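You operate a simulated robot arm through the tools that you are given. There is no shell and no other tool. Be economical: measure what you need, move in short steps, check, and stop when the job is done.

Carry out the task below with a simulated two-armed robot. There is one attempt and no reset: what you move stays moved.

TASK
On the top of the work table, fold the grey rag in half.

It is judged by the outcome, as a careful person would: the job done as asked, and still so three seconds after it is handed in. It fails if anything else is knocked over, pushed out of place, dropped, spilled or broken. Flat cloth is picked up by pressing the open fingertips on it (5 to 10 N) and closing them slowly along it; thin cloth reads only 2 to 8 mm in the jaws.

THE ROBOT
Two 7-joint arms with two-finger parallel grippers on one trunk, on a base that drives. Base frame: it is fixed to the floor where the robot stands at the start and does not move with it; the origin is under the middle of the robot, x ahead of it, y to its left, z up; the surface under the hand at the start is at about z = 80. Units: cm, rad, N and s.
The left shoulder is at the start at [7, 13.4, 107.6], the right one opposite. With the tool pointing down near the work surface each hand reaches from about 20 to 64 cm from the robot's upright axis, wherever it stands, measured 20 degrees to its own side. Places, roughly: top of the work table [60, 30, 80]. Payload 1.57 kg a hand.
Tool frame (each hand has its own): the origin (TCP) lies between the finger pads and is the grasp point; the fingertips stand 3 cm ahead of it; z points along the fingers, y is the line along which they close. Largest opening 8 cm; finger width 1.7, thickness 1.2; the body of the gripper, 4 by 8.2 cm, starts 8 cm behind the TCP.
Orientation is told as [roll, pitch, yaw] about the base's x, y, z axes, in that order, counted from this pose: with the fingers straight down and closing along the base's y, the tool's x points along the base's -x, its y along +y and its z along -z.

THE INTERFACE
- The arms move only by the tool play_rows. It takes "left_motion", "right_motion" or both (then of equal length, played together; a hand with none holds still); each is text: rows parted by semicolons, each of 6 numbers parted by spaces: the shift along the tool's x, y, z in cm, then the turn, a rotation vector about the tool's x, y, z in rad. In form: x y z rx ry rz; .... A call has 1 to 20 rows; each row is the pose to reach, as a shift and turn from the pose commanded when the call began, along the tool's axes at that moment. "left_hand" and "right_hand" are, for a hand that has rows, the finger opening in cm, from 0 to 8, set as the call begins (left out, the last holds). Rows are played at 5 a second. More than 5 cm and 0.15 rad between two rows, or a gripper value outside its range, and nothing of the call is played. A pose out of reach is approached as far as the arm can. The call stops where the force on the tool passes 40 N (or 10 N more than at its start, if that is more) or the arm is blocked; 0.2 s more then pass. The fingers move at their own pace (about 15.3 cm/s each) and stop on an object; they squeeze with about 26 N. The grip force told is the motor's: it shows also when the fingers shut on nothing. Time passes only in rows, and 0.2 s behind the last, so rows that repeat a pose let the fingers close. The reply holds the time, the measured pose of the TCP, the force on the tool along the base axes, the opening and the grip force, in the units named above and with some noise, with the torque about the TCP (base axes, N m) and any sound that the robot's microphone picked up, and new pictures: "show" is both (left out), scene, wrist or none (wrist: the cameras of the hands that moved).
- Cameras (640 x 400 px; columns grow to the right, rows downward): "scene" is now at [12.37, -3.35, 129.25]; the picture's right is [-0.24, -0.97, 0.00], its down [-0.69, 0.17, -0.70] and it looks along [0.68, -0.17, -0.71] (base axes); focal length 261 px, centre (320, 200). "left" rides on the left gripper at [7.2, 0.7, -12.2] in its tool frame; the picture's right is [-0.09, 1.00, 0.00], its down [-0.84, -0.08, -0.54] and it looks along [-0.54, -0.05, 0.84] (tool axes); focal length 238 px, centre (320, 200). "right" rides on the right gripper at [7.2, -0.7, -12.2] in its tool frame; the picture's right is [0.09, 1.00, 0.00], its down [-0.84, 0.08, -0.54] and it looks along [-0.54, 0.05, 0.84] (tool axes); focal length 238 px, centre (320, 200). There is no depth. A picture from a camera that has moved, and an enlarged one, comes with that camera's place and axes in the base frame and with its lens. The place of the scene camera against the robot may be out by one fixed shift of up to 1.8 cm in any direction.
- raise_lower(by): slides the trunk up (or, below 0, down) by that many cm; the arms and the scene camera ride with it, the base frame stays. It gives what a move gives, with no picture.
- drive_base(legs): drives the robot by 1 to 6 legs, each [ahead, left, turn to the left] in cm, cm and rad, along the robot's own axes; the way and the turn of a leg run together, so that a leg with both is an arc; at most 150 cm and 3.142 rad a leg. The arms and the cameras ride along, it lands a little off, and it stops where it bumps. It gives what a move gives, and a new picture of the scene camera.
- pan_tilt(pan, tilt): turns the head with the scene camera to pan (to the left, within 1.501 rad either way) and tilt (down, from -0.506 to 1.204), counted from straight ahead of the robot. It gives what a move gives, and a new picture of the scene camera.
- enlarge(camera, box): a new picture of the part [left, top, right, bottom] of that camera's present view, enlarged. The clock stands still meanwhile.
- sign_off(): hands the job in; it is judged then, once.

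Go step by step. Nothing tells you exact positions but the pictures and the camera data: compare them with the known pose of the tool, close in by small moves and look again before you grip or let go. The budget is 120 turns and 260 pictures, counting those below and the enlarged ones. Unless the task says otherwise, let go and move clear before handing in, and close with one line.

The tools are called after "Call:" as a command line: name --argument value ..., lists and objects as JSON in quotes. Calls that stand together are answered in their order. play_rows: Moves the arms, as the interface text tells. Its arguments: {"type":"object","properties":{"left_motion":{"type":"string"},"left_hand":{"type":"number"},"right_motion":{"type":"string"},"right_hand":{"type":"number"},"show":{"type":"string","enum":["both","scene","wrist","none"]}},"required":[]} The other tools are called the same way: raise_lower (by) slides the trunk up or down; drive_base (legs) drives the base; pan_tilt (pan, tilt) turns the head that bears the scene camera; enlarge (camera, box) takes an enlarged picture of a part of a camera's view; sign_off () hands the job in.

At the start:

```text
clock: 0.0
left_tcp_pos: [46.14, 15.35, 99.19]
left_tcp_rot: [0.0, 0.002, 0.0]
left_force: [-0.6, 0.9, 0.0]
left_ft_torque: [0.02, -0.02, -0.01]
left_grip_width: 8.01
left_grip_force: 0.0
right_tcp_pos: [44.36, -30.8, 94.94]
right_tcp_rot: [0.002, -0.001, 0.002]
right_force: [-0.7, -0.5, 0.5]
right_ft_torque: [-0.02, 0.0, -0.04]
right_grip_width: 8.0
right_grip_force: 0.1
trunk travel left (down, up): [-65.0, 29.0]
robot x, y, heading: [-0.02, -0.07, 0.0]
head pan, tilt: [-0.239, 0.794]
```

scene: 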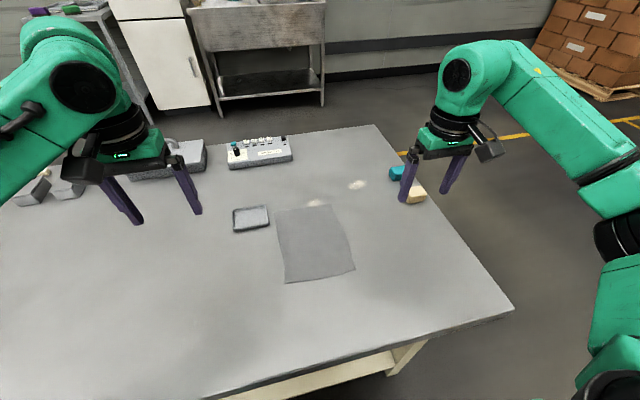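
right: 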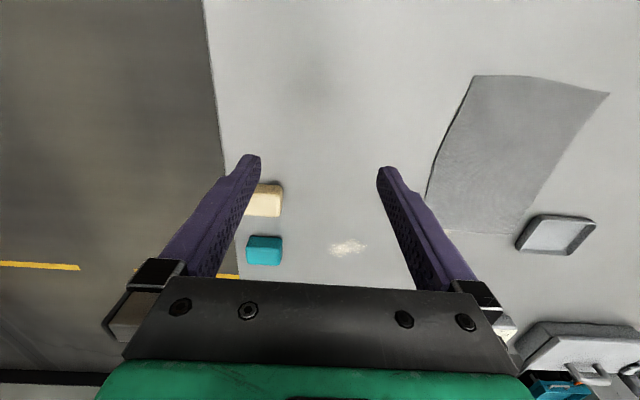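
left: 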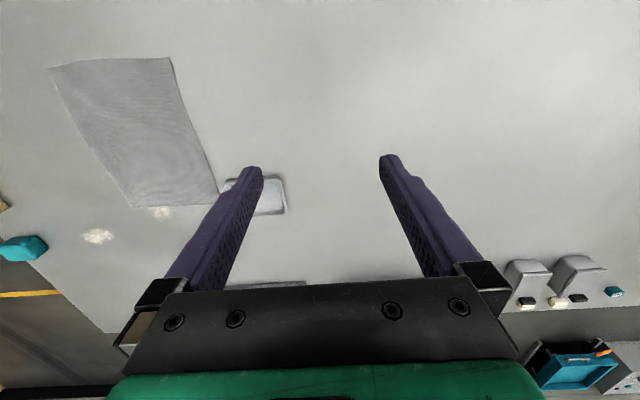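

The grey rag lies at about x 38–58, y −20 to −3, with a small tray just left of its far-left corner. I'll enlarge the view to pin down the corners.

Call:
enlarge --camera "scene" --box '[220, 180, 380, 300]'

Call:
enlarge --camera "left" --box '[0, 30, 300, 230]'

```text
3.33 times, centred on (300, 240) of scene
camera zoom: at [12.37, -3.35, 129.25], right [-0.24, -0.97, 0.0], down [-0.69, 0.17, -0.7], along [0.68, -0.17, -0.71], focal length 871 px, centre (387, 67)
```

zoom: 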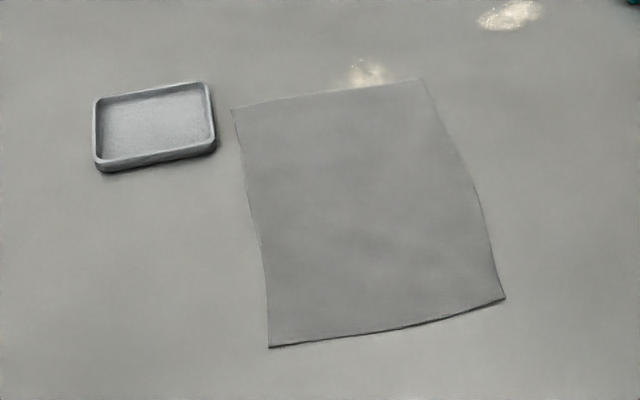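

```text
2.00 times, centred on (150, 130) of left
camera zoom: at [38.96, 16.02, 111.46], right [0.09, 1.0, 0.0], down [0.84, -0.08, 0.54], along [0.54, -0.05, -0.84], focal length 477 px, centre (660, 340)
```

zoom: 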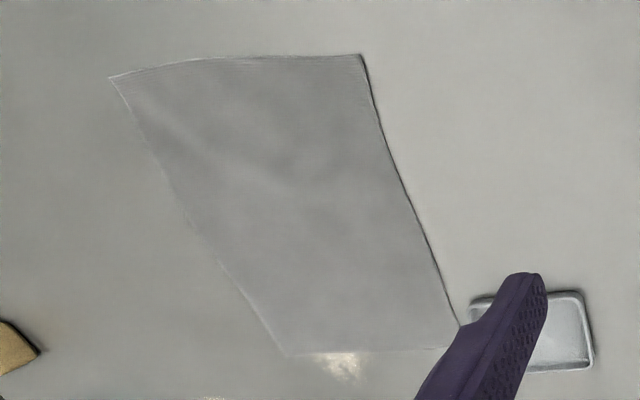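

From both cameras the corners come out at near-left (38.4, −1), near-right (38.2, −16) and far edge x ≈ 57.5, so the rag is about 19 × 15 cm. I'll bring both hands above the near corners, then fold the near edge over onto the far edge.

Call:
play_rows --left_motion "1.1 -3 1.9 0 0 0; 2.2 -6 3.8 0 0 0; 3.3 -9 5.6 0 0 0; 4.4 -12 7.5 0 0 0; 5.5 -15 9.4 0 0 0; 6.6 -17.85 11.2 0 0 0; 6.6 -17.85 11.2 0 0 0" --right_motion "0.9 2.7 1.2 0 0 0; 1.8 5.4 2.4 0 0 0; 2.6 8.1 3.5 0 0 0; 3.4 10.8 4.6 0 0 0; 4.3 13.6 5.8 0 0 0; 5.16 16.3 6.94 0 0 0; 5.16 16.3 6.94 0 0 0" --left_hand 3 --right_hand 3

```text
clock: 1.6
left_tcp_pos: [39.44, -2.76, 87.96]
left_tcp_rot: [-0.001, 0.001, 0.002]
left_force: [-0.9, -0.3, 0.3]
left_ft_torque: [-0.04, -0.01, -0.01]
left_grip_width: 3.03
left_grip_force: 0.1
right_tcp_pos: [38.99, -14.43, 87.97]
right_tcp_rot: [0.0, -0.001, 0.0]
right_force: [-0.2, -0.8, 0.6]
right_ft_torque: [-0.02, 0.0, 0.0]
right_grip_width: 3.01
right_grip_force: 0.1
trunk travel left (down, up): [-65.0, 29.0]
robot x, y, heading: [-0.23, -0.14, -0.001]
head pan, tilt: [-0.239, 0.794]
camera scene: at [12.36, -3.34, 129.25], right [-0.24, -0.97, 0.0], down [-0.69, 0.17, -0.7], along [0.68, -0.17, -0.71], focal length 261 px, centre (320, 200)
camera right: at [31.81, -15.09, 100.31], right [-0.09, 1.0, 0.0], down [0.84, 0.08, 0.54], along [0.54, 0.05, -0.84], focal length 238 px, centre (320, 200)
camera left: at [32.25, -1.99, 100.29], right [0.09, 1.0, 0.0], down [0.84, -0.08, 0.54], along [0.54, -0.05, -0.84], focal length 238 px, centre (320, 200)
```

scene: 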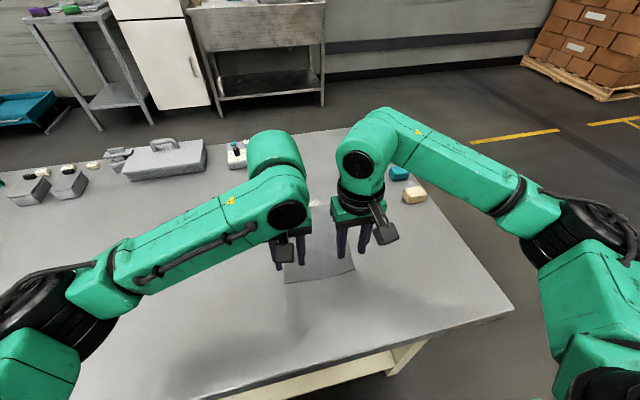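
right: 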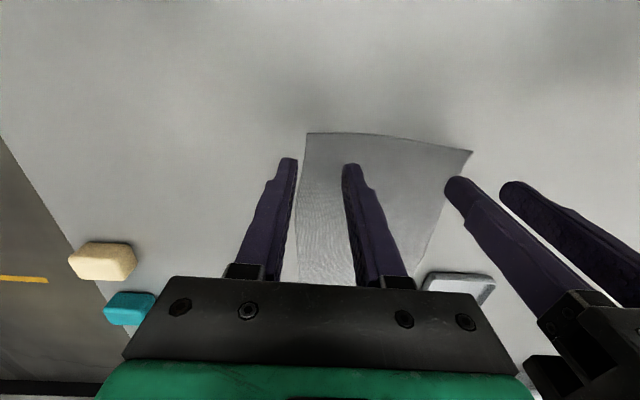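
left: 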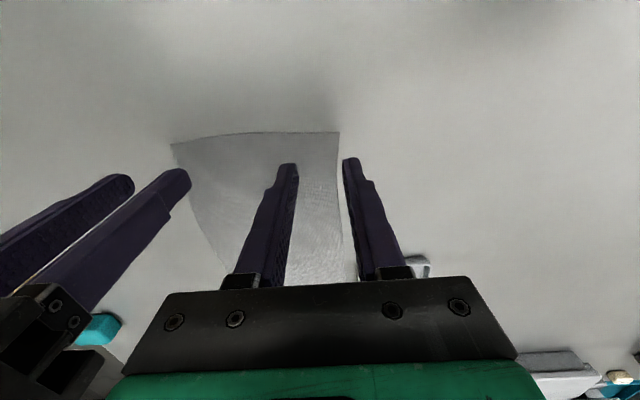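

The corners are confirmed at about (38.6, −1.0) and (38.1, −15.9). I'll shift both hands a little inward so every finger stands on the cloth, narrow the opening to 2 cm and go down to just above the table.

Call:
play_rows --left_motion "-0.1 -0.74 0 0 0 0; -0.1 -0.74 1.5 0 0 0; -0.1 -0.74 3 0 0 0; -0.1 -0.74 4.4 0 0 0; -0.1 -0.74 4.4 0 0 0" --right_motion "-0.2 1.1 0 0 0 0; -0.2 1.1 1.5 0 0 0; -0.2 1.1 3 0 0 0; -0.2 1.1 4.4 0 0 0; -0.2 1.1 4.4 0 0 0" --left_hand 2 --right_hand 2

```text
clock: 2.8
left_tcp_pos: [39.52, -3.23, 83.55]
left_tcp_rot: [-0.001, -0.001, 0.002]
left_force: [0.3, 0.4, -0.2]
left_ft_torque: [0.01, -0.01, -0.01]
left_grip_width: 2.0
left_grip_force: 0.1
right_tcp_pos: [39.29, -13.4, 83.64]
right_tcp_rot: [0.0, 0.001, 0.001]
right_force: [-0.5, -1.3, 0.6]
right_ft_torque: [0.01, 0.02, -0.01]
right_grip_width: 2.01
right_grip_force: 0.1
trunk travel left (down, up): [-65.0, 29.0]
robot x, y, heading: [0.05, -0.26, -0.002]
head pan, tilt: [-0.239, 0.794]
camera scene: at [12.36, -3.35, 129.25], right [-0.24, -0.97, 0.0], down [-0.69, 0.17, -0.7], along [0.68, -0.17, -0.71], focal length 261 px, centre (320, 200)
camera right: at [32.12, -13.92, 95.85], right [-0.09, 1.0, 0.0], down [0.84, 0.08, 0.54], along [0.54, 0.05, -0.84], focal length 238 px, centre (320, 200)
camera left: at [32.52, -2.69, 95.91], right [0.09, 1.0, 0.0], down [0.84, -0.08, 0.54], along [0.54, -0.05, -0.84], focal length 238 px, centre (320, 200)
```

scene: 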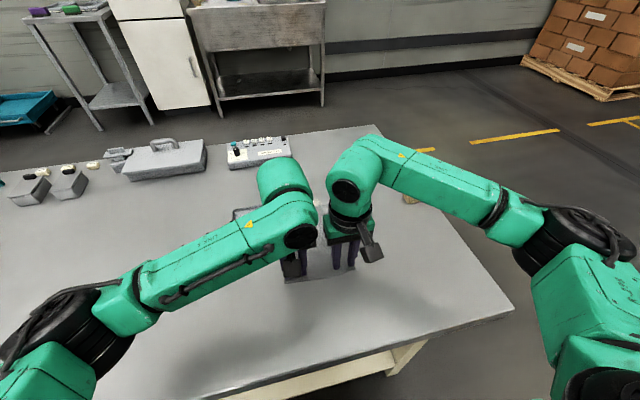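
right: 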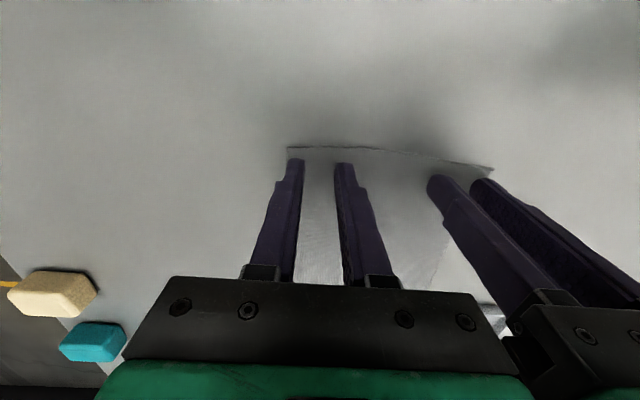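
left: 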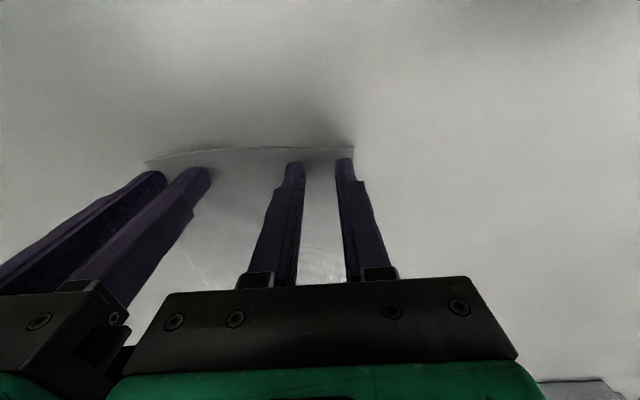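

All four fingertips are over the cloth just inside the near edge. Now I press down gently in small steps and read the force.

Call:
play_rows --left_motion "0 0 0.2 0 0 0; 0 0 0.4 0 0 0; 0 0 0.5 0 0 0; 0 0 0.5 0 0 0" --right_motion "0 0 0.2 0 0 0; 0 0 0.4 0 0 0; 0 0 0.55 0 0 0; 0 0 0.55 0 0 0" --show "none"

```text
clock: 3.8
left_tcp_pos: [39.52, -3.37, 83.16]
left_tcp_rot: [-0.002, -0.002, 0.001]
left_force: [0.7, -0.3, 3.7]
left_ft_torque: [0.03, -0.02, 0.01]
left_grip_width: 2.03
left_grip_force: 0.1
right_tcp_pos: [39.28, -13.39, 83.06]
right_tcp_rot: [0.001, -0.002, -0.001]
right_force: [1.4, 0.0, 7.2]
right_ft_torque: [-0.05, -0.03, -0.01]
right_grip_width: 2.0
right_grip_force: 0.1
trunk travel left (down, up): [-65.0, 29.0]
robot x, y, heading: [-0.42, -0.04, -0.003]
head pan, tilt: [-0.239, 0.794]
```

Contact: left 3.7 N, right 7.2 N. I'll press slightly more on the left and begin closing in small steps.

Call:
play_rows --left_motion "0 0 0.12 0 0 0; 0 0 0.12 0 0 0" --right_motion "0 0 0.02 0 0 0; 0 0 0.02 0 0 0" --left_hand 1.7 --right_hand 1.7 --show "wrist"

```text
clock: 4.4
left_tcp_pos: [39.49, -3.32, 83.17]
left_tcp_rot: [-0.002, -0.006, 0.002]
left_force: [2.9, 0.6, 19.3]
left_ft_torque: [0.07, -0.03, -0.01]
left_grip_width: 1.47
left_grip_force: 0.0
right_tcp_pos: [39.28, -13.28, 83.24]
right_tcp_rot: [-0.001, -0.001, 0.0]
right_force: [1.8, -0.9, 7.3]
right_ft_torque: [-0.03, 0.01, 0.03]
right_grip_width: 1.58
right_grip_force: 0.0
trunk travel left (down, up): [-65.0, 29.0]
robot x, y, heading: [-0.05, -0.24, 0.003]
head pan, tilt: [-0.239, 0.794]
camera right: at [32.01, -13.89, 95.39], right [-0.09, 1.0, 0.0], down [0.84, 0.08, 0.54], along [0.54, 0.05, -0.84], focal length 238 px, centre (320, 200)
camera left: at [32.31, -2.61, 95.4], right [0.09, 1.0, 0.0], down [0.83, -0.08, 0.55], along [0.54, -0.05, -0.84], focal length 238 px, centre (320, 200)
```

right: 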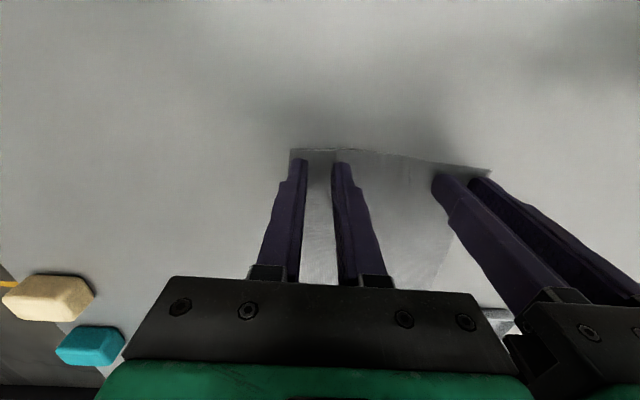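
left: 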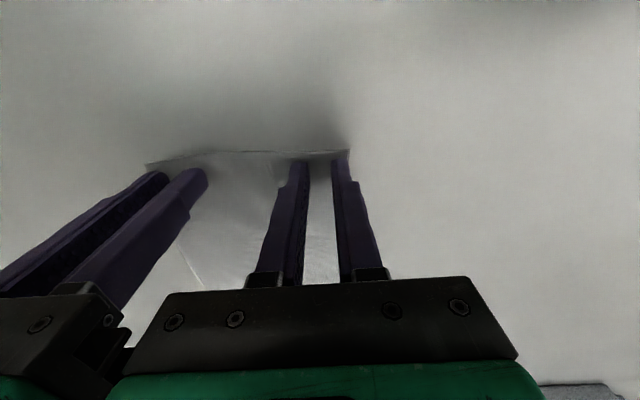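

The cloth follows the fingers on the left; 19 N is too much, so I ease it and keep closing slowly.

Call:
play_rows --left_motion "0 0 -0.08 0 0 0; 0 0 -0.08 0 0 0" --right_motion "0 0 0 0 0 0; 0 0 0 0 0 0" --left_hand 1.2 --right_hand 1.2 --show "none"

Call:
play_rows --left_motion "0 0 0 0 0 0; 0 0 0 0 0 0" --right_motion "0 0 0 0 0 0; 0 0 0 0 0 0" --left_hand 0.9 --right_hand 0.9 --show "wrist"

```text
clock: 5.0
left_tcp_pos: [39.32, -3.4, 83.11]
left_tcp_rot: [-0.001, -0.003, 0.0]
left_force: [1.5, -0.8, 15.3]
left_ft_torque: [0.01, -0.03, 0.04]
left_grip_width: 1.03
left_grip_force: 0.1
right_tcp_pos: [39.2, -13.31, 83.21]
right_tcp_rot: [-0.001, -0.002, -0.001]
right_force: [0.2, 0.0, 8.2]
right_ft_torque: [-0.01, 0.02, 0.02]
right_grip_width: 1.06
right_grip_force: 0.1
trunk travel left (down, up): [-65.0, 29.0]
robot x, y, heading: [-0.25, 0.3, 0.001]
head pan, tilt: [-0.239, 0.794]
```

```text
clock: 5.6
left_tcp_pos: [39.34, -3.25, 83.13]
left_tcp_rot: [-0.004, -0.003, 0.0]
left_force: [2.4, -0.7, 17.2]
left_ft_torque: [-0.01, -0.01, -0.03]
left_grip_width: 0.99
left_grip_force: 0.4
right_tcp_pos: [39.16, -13.24, 83.11]
right_tcp_rot: [-0.001, -0.004, 0.002]
right_force: [1.4, -0.4, 9.5]
right_ft_torque: [-0.01, 0.02, -0.05]
right_grip_width: 0.74
right_grip_force: 0.0
trunk travel left (down, up): [-65.0, 29.0]
robot x, y, heading: [0.37, -0.07, 0.001]
head pan, tilt: [-0.239, 0.794]
camera right: at [31.97, -13.89, 95.38], right [-0.09, 1.0, 0.0], down [0.84, 0.08, 0.54], along [0.54, 0.05, -0.84], focal length 238 px, centre (320, 200)
camera left: at [32.25, -2.64, 95.42], right [0.09, 1.0, 0.0], down [0.84, -0.08, 0.54], along [0.54, -0.05, -0.84], focal length 238 px, centre (320, 200)
```

right: 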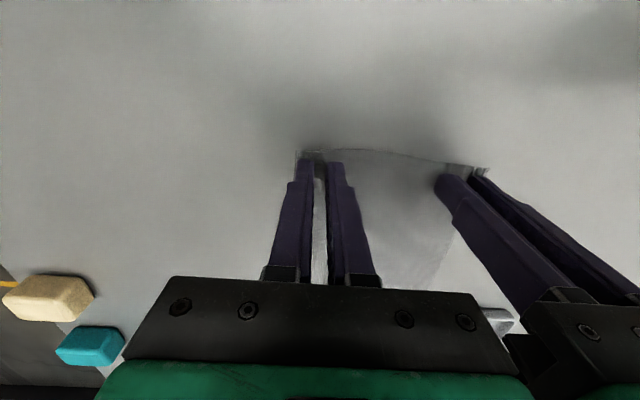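
left: 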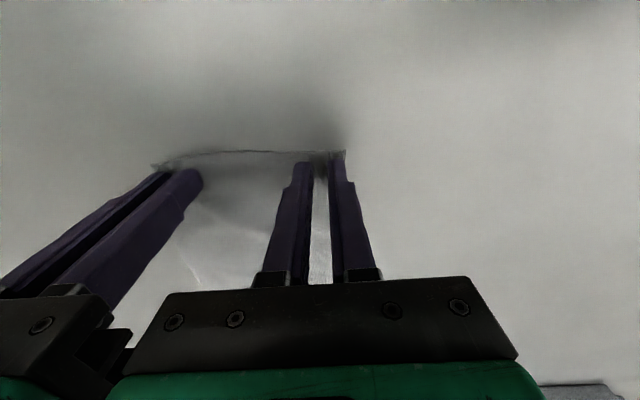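

Both fingertip pairs are gathering a ridge of cloth at the corners. I'll close fully.

Call:
play_rows --left_motion "0 0 -0.05 0 0 0; 0 0 -0.05 0 0 0" --right_motion "0 0 0 0 0 0; 0 0 0 0 0 0" --left_hand 0.5 --right_hand 0.5 --show "none"

Call:
play_rows --left_motion "0 0 0 0 0 0; 0 0 0 0 0 0; 0 0 0 0 0 0" --right_motion "0 0 0 0 0 0; 0 0 0 0 0 0; 0 0 0 0 0 0" --left_hand 0 --right_hand 0 --show "wrist"

```text
clock: 6.2
left_tcp_pos: [39.25, -3.36, 83.23]
left_tcp_rot: [-0.001, -0.002, 0.0]
left_force: [0.1, 0.0, 6.9]
left_ft_torque: [-0.04, 0.0, 0.01]
left_grip_width: 0.56
left_grip_force: 0.3
right_tcp_pos: [39.2, -13.3, 83.21]
right_tcp_rot: [-0.001, -0.002, 0.001]
right_force: [-0.8, 0.3, 11.4]
right_ft_torque: [0.0, 0.06, 0.03]
right_grip_width: 0.43
right_grip_force: 0.0
trunk travel left (down, up): [-65.0, 29.0]
robot x, y, heading: [0.08, -0.12, -0.003]
head pan, tilt: [-0.239, 0.794]
```

```text
clock: 7.0
left_tcp_pos: [39.28, -3.26, 83.18]
left_tcp_rot: [0.0, -0.002, 0.0]
left_force: [-1.1, 0.0, 3.7]
left_ft_torque: [0.04, 0.02, 0.05]
left_grip_width: 0.0
left_grip_force: 21.5
right_tcp_pos: [39.23, -13.35, 83.24]
right_tcp_rot: [0.0, -0.002, 0.0]
right_force: [-0.9, 0.7, 13.2]
right_ft_torque: [0.02, 0.08, -0.04]
right_grip_width: 0.14
right_grip_force: 23.5
trunk travel left (down, up): [-65.0, 29.0]
robot x, y, heading: [0.09, 0.2, 0.002]
head pan, tilt: [-0.239, 0.794]
camera right: at [31.99, -13.87, 95.38], right [-0.09, 1.0, 0.0], down [0.84, 0.08, 0.54], along [0.54, 0.05, -0.84], focal length 238 px, centre (320, 200)
camera left: at [32.27, -2.61, 95.45], right [0.09, 1.0, 0.0], down [0.84, -0.08, 0.54], along [0.54, -0.05, -0.84], focal length 238 px, centre (320, 200)
```

right: 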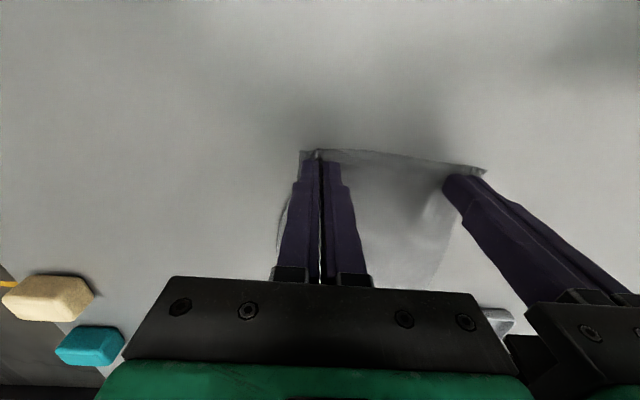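
left: 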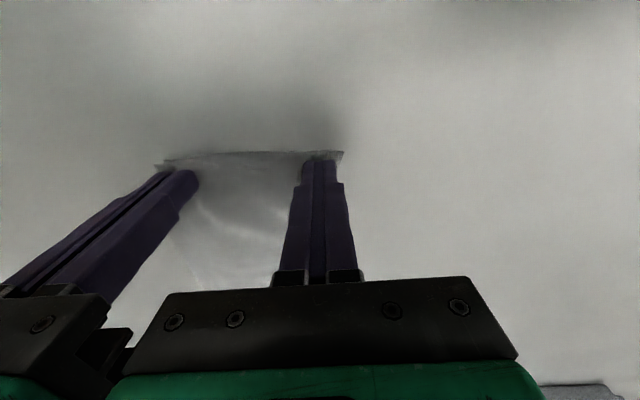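

Left reads 0.0 and right 0.14 cm, so the left grip may be empty. A small 2 cm lift will show.

Call:
play_rows --left_motion "0 0 -0.7 0 0 0; 0 0 -1.4 0 0 0; 0 0 -2 0 0 0" --right_motion "0 0 -0.7 0 0 0; 0 0 -1.4 0 0 0; 0 0 -2 0 0 0" --show "wrist"

```text
clock: 7.8
left_tcp_pos: [39.47, -3.21, 84.96]
left_tcp_rot: [0.0, 0.001, -0.001]
left_force: [0.6, 0.4, -0.2]
left_ft_torque: [0.03, 0.02, -0.02]
left_grip_width: 0.0
left_grip_force: 21.1
right_tcp_pos: [39.25, -13.34, 85.0]
right_tcp_rot: [0.0, 0.002, 0.0]
right_force: [1.1, 0.5, -0.3]
right_ft_torque: [-0.02, -0.01, 0.02]
right_grip_width: 0.13
right_grip_force: 23.4
trunk travel left (down, up): [-65.0, 29.0]
robot x, y, heading: [0.02, 0.05, -0.004]
head pan, tilt: [-0.239, 0.794]
camera right: at [32.15, -13.96, 97.31], right [-0.09, 1.0, 0.0], down [0.84, 0.08, 0.54], along [0.54, 0.05, -0.84], focal length 238 px, centre (320, 200)
camera left: at [32.45, -2.56, 97.28], right [0.09, 1.0, 0.0], down [0.84, -0.08, 0.54], along [0.54, -0.05, -0.84], focal length 238 px, centre (320, 200)
```

right: 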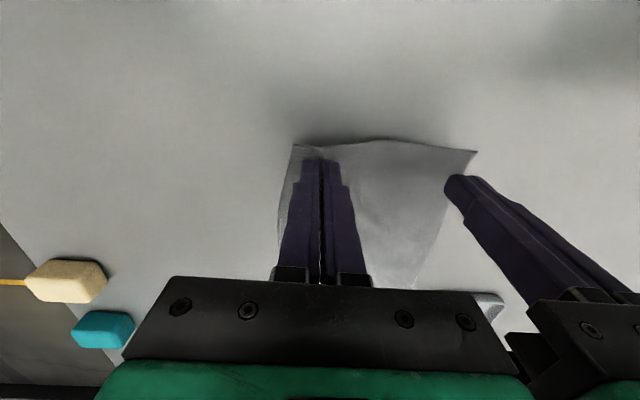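
left: 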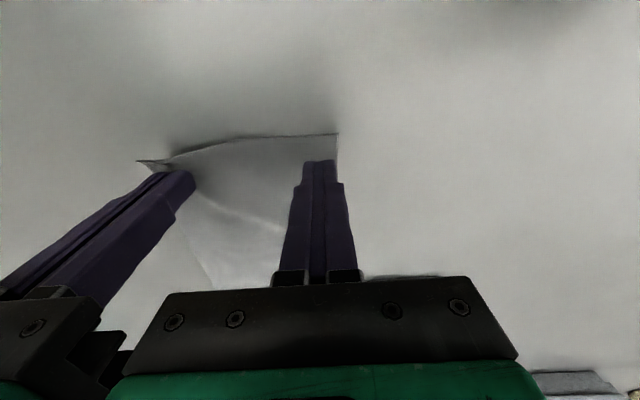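

The right hand has its corner; the left came up empty. I'll lower the right again, reopen the left just over the cloth, and look.

Call:
play_rows --left_motion "0.3 -0.35 0 0 0 0; 0.3 -0.7 0 0 0 0; 0.3 -0.7 0.7 0 0 0; 0.3 -0.7 1.3 0 0 0; 0.3 -0.7 1.3 0 0 0" --right_motion "0 0 0.4 0 0 0; 0 0 0.8 0 0 0; 0 0 1.2 0 0 0; 0 -0.2 1.5 0 0 0; 0 -0.2 1.5 0 0 0" --left_hand 1.8 --show "wrist"

```text
clock: 9.0
left_tcp_pos: [39.22, -3.89, 83.76]
left_tcp_rot: [0.001, 0.0, 0.0]
left_force: [0.7, 0.3, 0.0]
left_ft_torque: [0.01, 0.01, 0.0]
left_grip_width: 1.79
left_grip_force: 0.0
right_tcp_pos: [39.37, -13.6, 83.45]
right_tcp_rot: [0.0, 0.002, 0.002]
right_force: [0.2, 0.4, 0.6]
right_ft_torque: [-0.01, -0.01, -0.02]
right_grip_width: 0.12
right_grip_force: 22.7
trunk travel left (down, up): [-65.0, 29.0]
robot x, y, heading: [-0.11, -0.29, 0.006]
head pan, tilt: [-0.239, 0.794]
camera right: at [32.07, -14.17, 95.74], right [-0.09, 1.0, 0.0], down [0.84, 0.08, 0.54], along [0.54, 0.05, -0.84], focal length 238 px, centre (320, 200)
camera left: at [32.13, -3.28, 96.08], right [0.09, 1.0, 0.0], down [0.84, -0.08, 0.54], along [0.54, -0.05, -0.84], focal length 238 px, centre (320, 200)
```

right: 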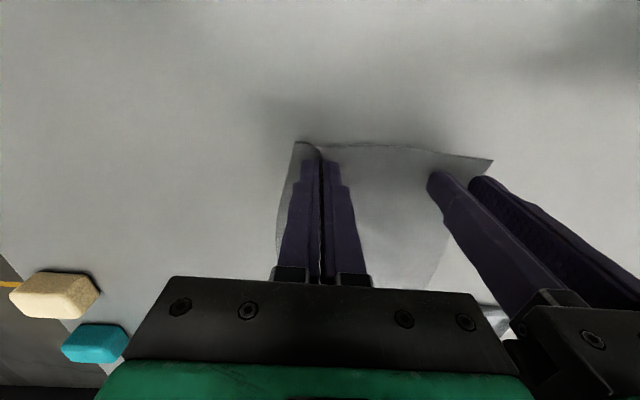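
left: 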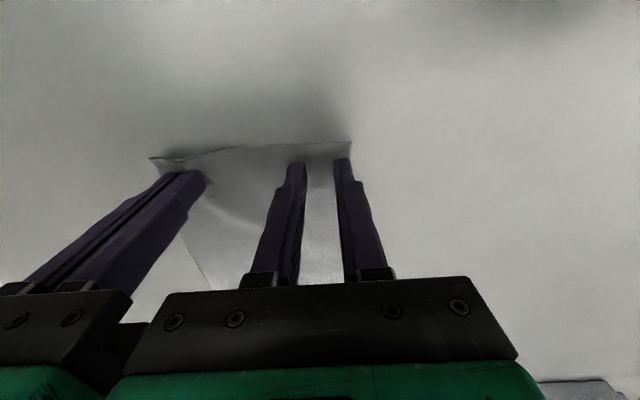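

The left fingers stand on the cloth inside the corner. Pressing down again.

Call:
play_rows --left_motion "0 0 0.3 0 0 0; 0 0 0.5 0 0 0; 0 0 0.68 0 0 0; 0 0 0.68 0 0 0" --show "none"

```text
clock: 10.0
left_tcp_pos: [39.14, -3.93, 83.08]
left_tcp_rot: [-0.002, -0.002, -0.001]
left_force: [0.7, -0.1, 6.9]
left_ft_torque: [0.05, 0.0, 0.04]
left_grip_width: 1.81
left_grip_force: 0.0
right_tcp_pos: [39.32, -13.6, 83.6]
right_tcp_rot: [0.0, -0.001, 0.0]
right_force: [0.7, -0.1, 0.0]
right_ft_torque: [-0.01, 0.03, -0.04]
right_grip_width: 0.11
right_grip_force: 23.0
trunk travel left (down, up): [-65.0, 29.0]
robot x, y, heading: [0.56, -0.31, 0.0]
head pan, tilt: [-0.239, 0.794]
```

Call:
play_rows --left_motion "0 0 0.03 0 0 0; 0 0 0.03 0 0 0" --left_hand 1.4 --show "none"

Call:
play_rows --left_motion "0 0 0 0 0 0; 0 0 0 0 0 0" --left_hand 1.0 --show "wrist"

```text
clock: 10.6
left_tcp_pos: [39.14, -3.85, 83.17]
left_tcp_rot: [-0.001, 0.0, -0.001]
left_force: [0.7, 0.8, 9.6]
left_ft_torque: [0.05, 0.02, -0.06]
left_grip_width: 1.27
left_grip_force: 0.2
right_tcp_pos: [39.23, -13.57, 83.43]
right_tcp_rot: [-0.002, -0.001, -0.001]
right_force: [2.5, 0.5, -0.9]
right_ft_torque: [0.02, -0.05, 0.03]
right_grip_width: 0.08
right_grip_force: 23.2
trunk travel left (down, up): [-65.0, 29.0]
robot x, y, heading: [-0.1, -0.19, -0.004]
head pan, tilt: [-0.239, 0.794]
```

```text
clock: 11.2
left_tcp_pos: [39.06, -4.1, 83.19]
left_tcp_rot: [-0.002, -0.002, -0.001]
left_force: [0.1, -0.6, 12.8]
left_ft_torque: [0.03, 0.06, 0.02]
left_grip_width: 0.79
left_grip_force: 0.0
right_tcp_pos: [39.28, -13.64, 83.51]
right_tcp_rot: [0.0, -0.002, -0.001]
right_force: [-0.1, 0.5, -0.2]
right_ft_torque: [0.0, 0.01, -0.02]
right_grip_width: 0.12
right_grip_force: 23.2
trunk travel left (down, up): [-65.0, 29.0]
robot x, y, heading: [0.16, 0.04, -0.003]
head pan, tilt: [-0.239, 0.794]
camera left: at [32.05, -3.31, 95.43], right [0.09, 1.0, 0.0], down [0.84, -0.08, 0.54], along [0.54, -0.05, -0.84], focal length 238 px, centre (320, 200)
```

left: 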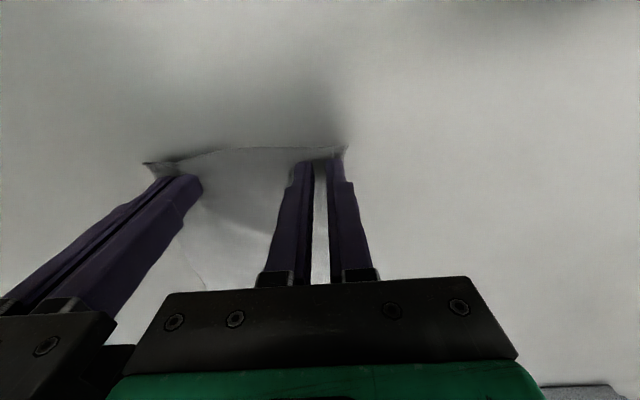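

Call:
play_rows --left_motion "0 0 0 0 0 0; 0 0 0 0 0 0" --left_hand 0.5 --show "none"

Call:
play_rows --left_motion "0 0 0 0 0 0; 0 0 0 0 0 0; 0 0 0 0 0 0" --left_hand 0 --show "wrist"

```text
clock: 11.8
left_tcp_pos: [39.09, -3.92, 83.11]
left_tcp_rot: [0.0, -0.003, 0.001]
left_force: [1.0, -1.1, 13.6]
left_ft_torque: [0.05, -0.03, -0.02]
left_grip_width: 0.28
left_grip_force: 0.1
right_tcp_pos: [39.14, -13.66, 83.56]
right_tcp_rot: [0.0, -0.001, 0.001]
right_force: [-0.5, 0.3, -0.2]
right_ft_torque: [-0.01, 0.04, 0.02]
right_grip_width: 0.11
right_grip_force: 22.9
trunk travel left (down, up): [-65.0, 29.0]
robot x, y, heading: [-0.36, -0.06, -0.0]
head pan, tilt: [-0.239, 0.794]
```

```text
clock: 12.6
left_tcp_pos: [39.33, -3.99, 83.08]
left_tcp_rot: [0.0, -0.002, 0.001]
left_force: [1.2, 1.8, 16.0]
left_ft_torque: [0.02, 0.0, 0.01]
left_grip_width: 0.01
left_grip_force: 21.0
right_tcp_pos: [39.1, -13.6, 83.64]
right_tcp_rot: [0.0, -0.002, -0.001]
right_force: [-0.7, 0.9, -0.3]
right_ft_torque: [0.0, 0.0, 0.01]
right_grip_width: 0.1
right_grip_force: 23.4
trunk travel left (down, up): [-65.0, 29.0]
robot x, y, heading: [-0.29, 0.13, 0.001]
head pan, tilt: [-0.239, 0.794]
camera left: at [32.03, -3.27, 95.42], right [0.09, 1.0, 0.0], down [0.84, -0.08, 0.54], along [0.54, -0.05, -0.84], focal length 238 px, centre (320, 200)
```

left: 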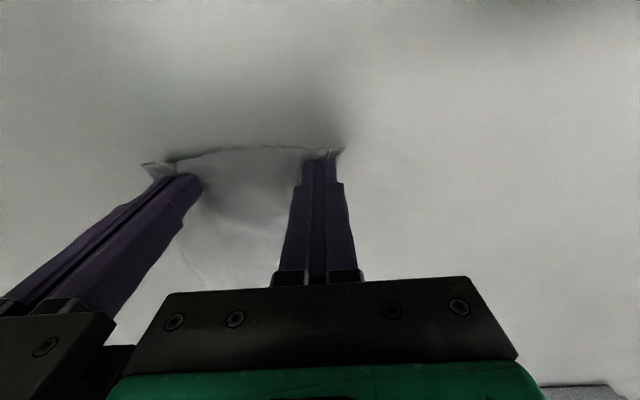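

Left reads 0.01 again. I'll lift both a little to check.

Call:
play_rows --left_motion "0 0 -0.7 0 0 0; 0 0 -1.4 0 0 0; 0 0 -2 0 0 0" --right_motion "0 0 -0.7 0 0 0; 0 0 -1.4 0 0 0; 0 0 -1.8 0 0 0" --show "both"

```text
clock: 13.4
left_tcp_pos: [39.3, -3.99, 84.95]
left_tcp_rot: [0.001, 0.001, 0.002]
left_force: [0.4, 1.4, 0.1]
left_ft_torque: [0.03, 0.0, 0.03]
left_grip_width: 0.02
left_grip_force: 21.0
right_tcp_pos: [39.36, -13.58, 85.3]
right_tcp_rot: [0.0, 0.001, 0.001]
right_force: [-0.3, 0.2, 0.2]
right_ft_torque: [0.04, 0.02, -0.03]
right_grip_width: 0.1
right_grip_force: 23.6
trunk travel left (down, up): [-65.0, 29.0]
robot x, y, heading: [0.18, 0.13, 0.001]
head pan, tilt: [-0.239, 0.794]
camera scene: at [12.4, -3.36, 129.24], right [-0.24, -0.97, 0.0], down [-0.69, 0.17, -0.7], along [0.68, -0.17, -0.71], focal length 261 px, centre (320, 200)
camera right: at [32.11, -14.11, 97.58], right [-0.09, 1.0, 0.0], down [0.84, 0.08, 0.54], along [0.54, 0.05, -0.84], focal length 238 px, centre (320, 200)
camera left: at [32.18, -3.31, 97.3], right [0.09, 1.0, 0.0], down [0.84, -0.08, 0.54], along [0.54, -0.05, -0.84], focal length 238 px, centre (320, 200)
```

scene: 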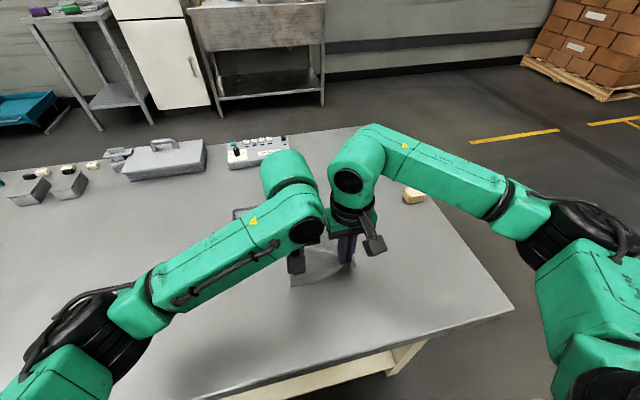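
right: 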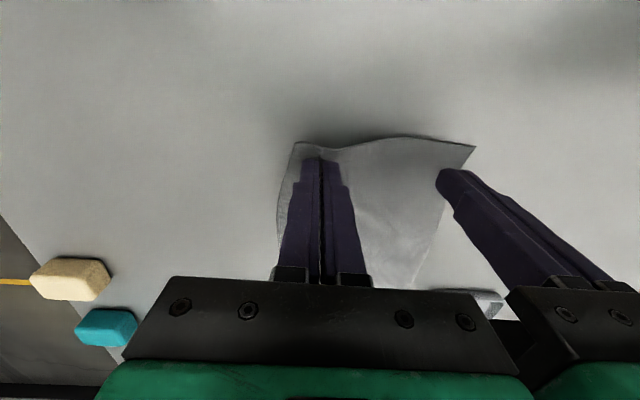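
left: 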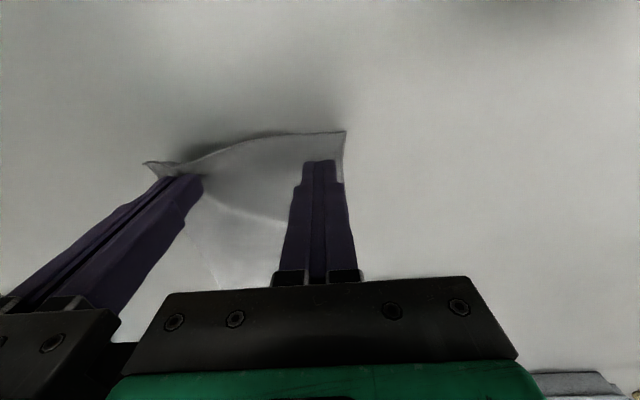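

Still no hold on the left, and there's little room between the hands. I'll turn the left gripper by −90° so that it is slim towards the right hand and closes along x, giving a bigger pinch.

Call:
play_rows --left_motion "0 0.8 -3 0 0 0; 0 0.8 -3 0 0 0.14; 0 0.8 -3 0 0 0.28; 0 0.8 -3 0 0 0.42; 0 0.8 -3 0 0 0.56; 0 0.8 -3 0 0 0.7; 0 0.8 -3 0 0 0.84; -0.3 0.8 -3 0 0 0.98; -0.5 0.8 -3 0 0 1.12; -0.7 0.8 -3 0 0 1.26; -0.9 0.8 -3 0 0 1.4; -0.9 0.8 -3 0 0 1.5; -0.9 0.8 -3 0 0 1.57; -0.9 0.8 -3 0 0 1.57" --left_hand 2.6 --right_motion "0 0 0.3 0 0 0; 0 0 0.6 0 0 0; 0 0 0.9 0 0 0; 0 0 1.2 0 0 0; 0 0 1.5 0 0 0; 0 0 1.7 0 0 0; 0 0 1.7 0 0 0; 0 0 1.7 0 0 0; 0 0 1.7 0 0 0; 0 0 1.7 0 0 0; 0 0 1.7 0 0 0; 0 0 1.7 0 0 0; 0 0 1.7 0 0 0; 0 0 1.7 0 0 0"

```text
clock: 16.4
left_tcp_pos: [40.13, -3.06, 88.16]
left_tcp_rot: [0.002, 0.0, -1.571]
left_force: [-0.5, 0.3, -0.6]
left_ft_torque: [0.0, -0.01, -0.01]
left_grip_width: 2.6
left_grip_force: 0.0
right_tcp_pos: [39.21, -13.64, 83.58]
right_tcp_rot: [0.001, 0.001, 0.001]
right_force: [-0.3, -0.2, 0.3]
right_ft_torque: [0.0, -0.01, -0.02]
right_grip_width: 0.14
right_grip_force: 23.0
trunk travel left (down, up): [-65.0, 29.0]
robot x, y, heading: [0.03, -0.19, 0.003]
head pan, tilt: [-0.239, 0.794]
camera scene: at [12.37, -3.35, 129.25], right [-0.24, -0.97, 0.0], down [-0.69, 0.17, -0.7], along [0.68, -0.17, -0.71], focal length 261 px, centre (320, 200)
camera right: at [32.11, -14.13, 95.86], right [-0.09, 1.0, 0.0], down [0.84, 0.08, 0.54], along [0.54, 0.05, -0.84], focal length 238 px, centre (320, 200)
camera left: at [40.88, 4.04, 100.39], right [1.0, -0.09, 0.0], down [-0.08, -0.84, 0.54], along [-0.05, -0.54, -0.84], focal length 238 px, centre (320, 200)
```

scene: 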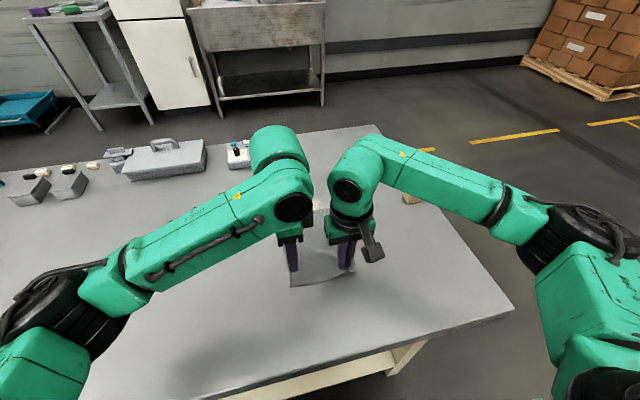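
right: 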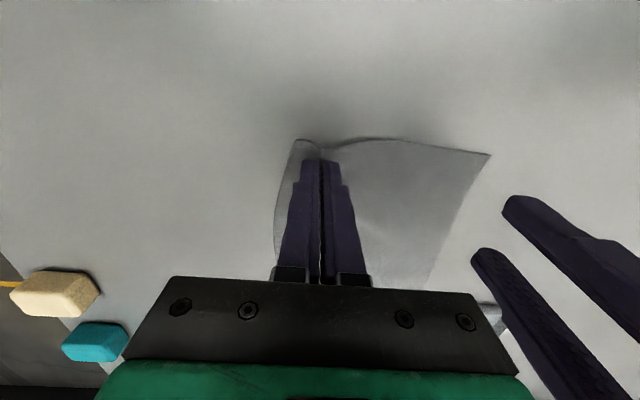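
left: 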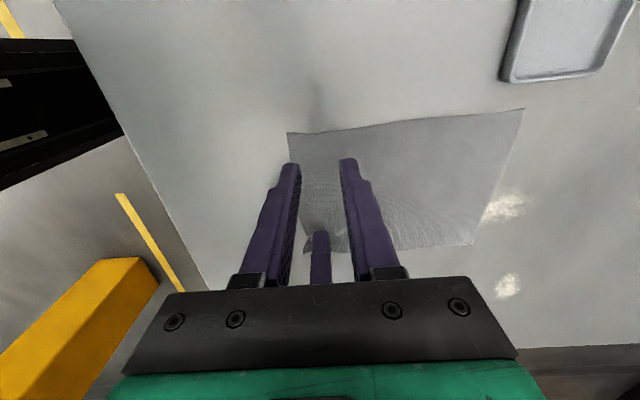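

Clear view now: near-left corner at (37.5, −1.95), far-left (57.2, −1.6), far-right (56.8, −16.6). I'll go down with the left and press.

Call:
play_rows --left_motion "0 0.25 1.5 0 0 0; 0 0.25 3 0 0 0; 0 0.25 4.4 0 0 0; 0 0.25 4.7 0 0 0; 0 0.25 4.95 0 0 0; 0 0.25 4.95 0 0 0" --show "wrist"

```text
clock: 17.8
left_tcp_pos: [40.28, -3.21, 83.21]
left_tcp_rot: [0.0, 0.0, -1.567]
left_force: [-0.1, -0.5, 4.2]
left_ft_torque: [-0.03, 0.04, -0.01]
left_grip_width: 2.61
left_grip_force: 0.0
right_tcp_pos: [39.13, -13.53, 83.57]
right_tcp_rot: [0.0, -0.002, -0.001]
right_force: [-0.4, -0.1, 0.0]
right_ft_torque: [0.03, -0.02, 0.02]
right_grip_width: 0.12
right_grip_force: 22.7
trunk travel left (down, up): [-65.0, 29.0]
robot x, y, heading: [0.03, 0.23, -0.001]
head pan, tilt: [-0.239, 0.794]
camera left: at [41.08, 4.02, 95.45], right [1.0, -0.09, 0.0], down [-0.08, -0.84, 0.54], along [-0.05, -0.54, -0.84], focal length 238 px, centre (320, 200)
```

left: 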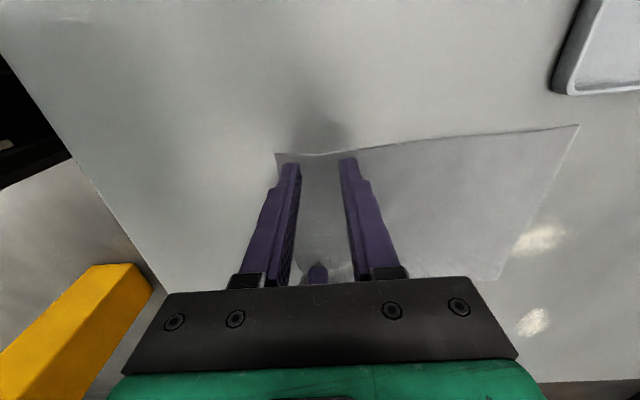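

Fingers sit well on the corner at 4 N. I'll add a touch of pressure and close in steps, watching the force.

Call:
play_rows --left_motion "0 0 0.04 0 0 0; 0 0 0.04 0 0 0" --left_hand 2.2 --show "none"

Call:
play_rows --left_motion "0 0 0 0 0 0; 0 0 0 0 0 0" --left_hand 1.8 --show "wrist"

```text
clock: 18.4
left_tcp_pos: [40.26, -3.19, 83.25]
left_tcp_rot: [0.001, 0.001, -1.569]
left_force: [0.7, -0.5, 4.7]
left_ft_torque: [-0.01, 0.03, 0.01]
left_grip_width: 2.15
left_grip_force: 0.0
right_tcp_pos: [39.32, -13.5, 83.53]
right_tcp_rot: [0.001, -0.001, 0.0]
right_force: [-0.8, -0.1, -0.1]
right_ft_torque: [-0.02, -0.03, 0.01]
right_grip_width: 0.1
right_grip_force: 22.6
trunk travel left (down, up): [-65.0, 29.0]
robot x, y, heading: [0.27, -0.06, 0.002]
head pan, tilt: [-0.239, 0.794]
```

```text
clock: 19.0
left_tcp_pos: [40.39, -3.16, 83.19]
left_tcp_rot: [-0.001, 0.0, -1.569]
left_force: [-0.5, 0.5, 5.7]
left_ft_torque: [0.01, 0.02, -0.01]
left_grip_width: 1.74
left_grip_force: 0.2
right_tcp_pos: [39.31, -13.52, 83.67]
right_tcp_rot: [-0.002, 0.001, 0.0]
right_force: [0.1, -0.4, -0.1]
right_ft_torque: [0.02, -0.01, 0.01]
right_grip_width: 0.11
right_grip_force: 22.9
trunk travel left (down, up): [-65.0, 29.0]
robot x, y, heading: [-0.33, 0.16, -0.001]
head pan, tilt: [-0.239, 0.794]
camera left: at [41.06, 4.03, 95.45], right [1.0, -0.09, 0.0], down [-0.08, -0.84, 0.54], along [-0.05, -0.54, -0.84], focal length 238 px, centre (320, 200)
```

left: 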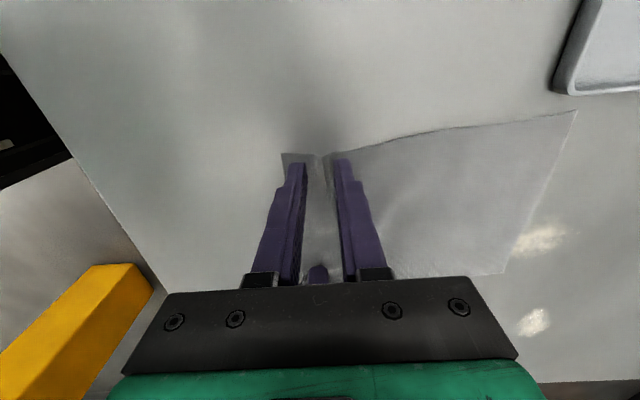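

A ridge is rising between the fingers. Continuing to close at this force.

Call:
play_rows --left_motion "0 0 0.02 0 0 0; 0 0 0.02 0 0 0" --left_hand 1.3 --show "none"

Call:
play_rows --left_motion "0 0 0 0 0 0; 0 0 0 0 0 0" --left_hand 0.9 --show "none"

Call:
play_rows --left_motion "0 0 0 0 0 0; 0 0 0 0 0 0" --left_hand 0.5 --show "wrist"

```text
clock: 19.6
left_tcp_pos: [40.35, -3.18, 83.25]
left_tcp_rot: [0.003, -0.002, -1.569]
left_force: [1.6, 0.1, 9.9]
left_ft_torque: [0.02, 0.0, -0.03]
left_grip_width: 1.22
left_grip_force: 0.1
right_tcp_pos: [39.2, -13.6, 83.61]
right_tcp_rot: [0.002, 0.0, 0.0]
right_force: [-0.4, 0.8, -0.6]
right_ft_torque: [-0.01, -0.03, -0.01]
right_grip_width: 0.09
right_grip_force: 23.1
trunk travel left (down, up): [-65.0, 29.0]
robot x, y, heading: [-0.23, 0.08, -0.001]
head pan, tilt: [-0.239, 0.794]
```

```text
clock: 20.2
left_tcp_pos: [40.15, -3.14, 83.17]
left_tcp_rot: [0.002, 0.0, -1.569]
left_force: [1.3, -0.6, 10.3]
left_ft_torque: [0.03, 0.06, 0.01]
left_grip_width: 0.76
left_grip_force: 0.0
right_tcp_pos: [39.19, -13.43, 83.54]
right_tcp_rot: [0.0, -0.001, 0.002]
right_force: [0.7, 0.2, 0.0]
right_ft_torque: [0.02, 0.02, -0.01]
right_grip_width: 0.1
right_grip_force: 22.6
trunk travel left (down, up): [-65.0, 29.0]
robot x, y, heading: [0.03, -0.08, -0.0]
head pan, tilt: [-0.239, 0.794]
```

```text
clock: 20.8
left_tcp_pos: [40.17, -3.0, 83.09]
left_tcp_rot: [0.002, 0.0, -1.57]
left_force: [-0.5, -0.5, 10.9]
left_ft_torque: [0.02, 0.06, 0.0]
left_grip_width: 0.41
left_grip_force: 0.0
right_tcp_pos: [39.21, -13.56, 83.69]
right_tcp_rot: [-0.001, 0.0, 0.0]
right_force: [-0.5, 0.8, -0.2]
right_ft_torque: [-0.02, 0.0, -0.01]
right_grip_width: 0.13
right_grip_force: 22.9
trunk travel left (down, up): [-65.0, 29.0]
robot x, y, heading: [-0.1, 0.07, -0.002]
head pan, tilt: [-0.239, 0.794]
camera left: at [40.98, 4.01, 95.44], right [1.0, -0.09, 0.0], down [-0.08, -0.84, 0.54], along [-0.05, -0.54, -0.84], focal length 238 px, centre (320, 200)
```

left: 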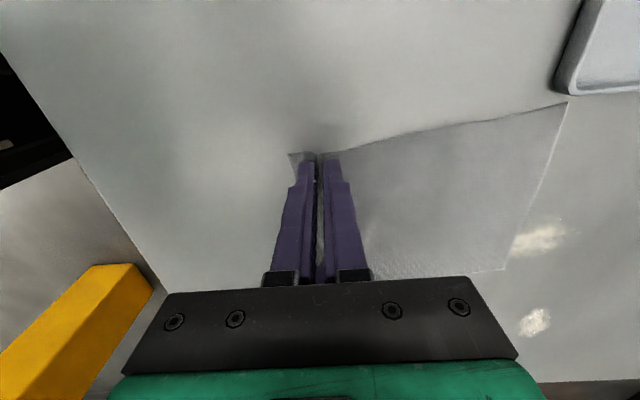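

Call:
play_rows --left_motion "0 0 0 0 0 0; 0 0 0 0 0 0; 0 0 0 0 0 0" --left_hand 0 --show "none"

Call:
play_rows --left_motion "0 0 -0.7 0 0 0; 0 0 -1.4 0 0 0; 0 0 -2 0 0 0" --right_motion "0 0 -0.7 0 0 0; 0 0 -1.2 0 0 0; 0 0 -1.6 0 0 0" --show "wrist"

```text
clock: 21.6
left_tcp_pos: [40.14, -3.19, 83.0]
left_tcp_rot: [0.002, -0.001, -1.569]
left_force: [-0.6, -1.1, 11.4]
left_ft_torque: [0.03, 0.1, 0.0]
left_grip_width: 0.21
left_grip_force: 23.5
right_tcp_pos: [39.23, -13.54, 83.64]
right_tcp_rot: [0.0, -0.003, 0.0]
right_force: [-0.1, 0.2, 0.8]
right_ft_torque: [0.0, 0.03, 0.0]
right_grip_width: 0.08
right_grip_force: 22.9
trunk travel left (down, up): [-65.0, 29.0]
robot x, y, heading: [0.04, 0.01, 0.001]
head pan, tilt: [-0.239, 0.794]
```

```text
clock: 22.4
left_tcp_pos: [40.37, -3.08, 84.99]
left_tcp_rot: [0.0, -0.002, -1.568]
left_force: [0.5, 0.3, -0.1]
left_ft_torque: [0.0, 0.03, -0.01]
left_grip_width: 0.21
left_grip_force: 23.6
right_tcp_pos: [39.45, -13.68, 85.27]
right_tcp_rot: [0.0, 0.0, 0.0]
right_force: [0.0, 0.1, -0.7]
right_ft_torque: [-0.02, 0.01, 0.01]
right_grip_width: 0.11
right_grip_force: 23.1
trunk travel left (down, up): [-65.0, 29.0]
robot x, y, heading: [-0.01, 0.37, 0.004]
head pan, tilt: [-0.239, 0.794]
camera right: at [32.2, -14.15, 97.47], right [-0.09, 1.0, 0.0], down [0.84, 0.08, 0.54], along [0.54, 0.05, -0.84], focal length 238 px, centre (320, 200)
camera left: at [41.18, 4.06, 97.32], right [1.0, -0.09, 0.0], down [-0.08, -0.84, 0.54], along [-0.05, -0.54, -0.84], focal length 238 px, centre (320, 200)
```

right: 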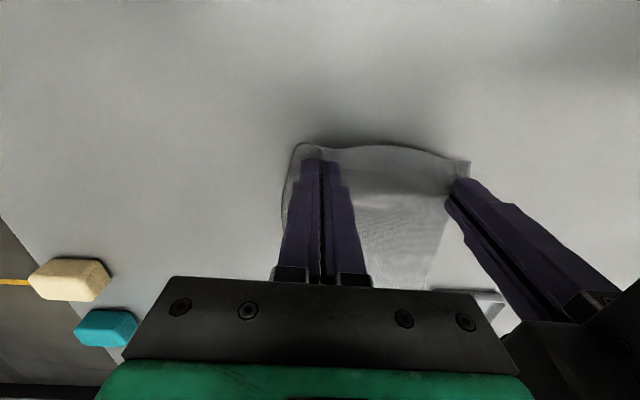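
left: 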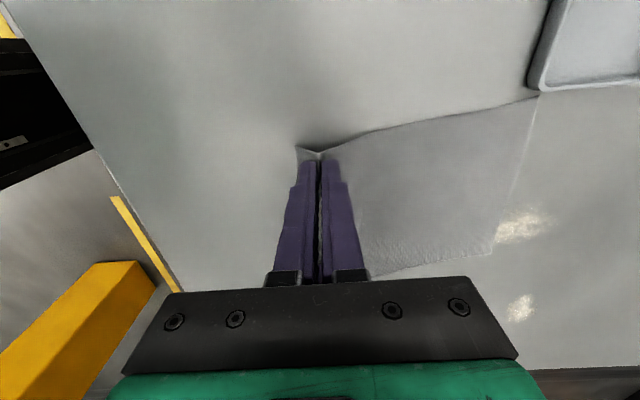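

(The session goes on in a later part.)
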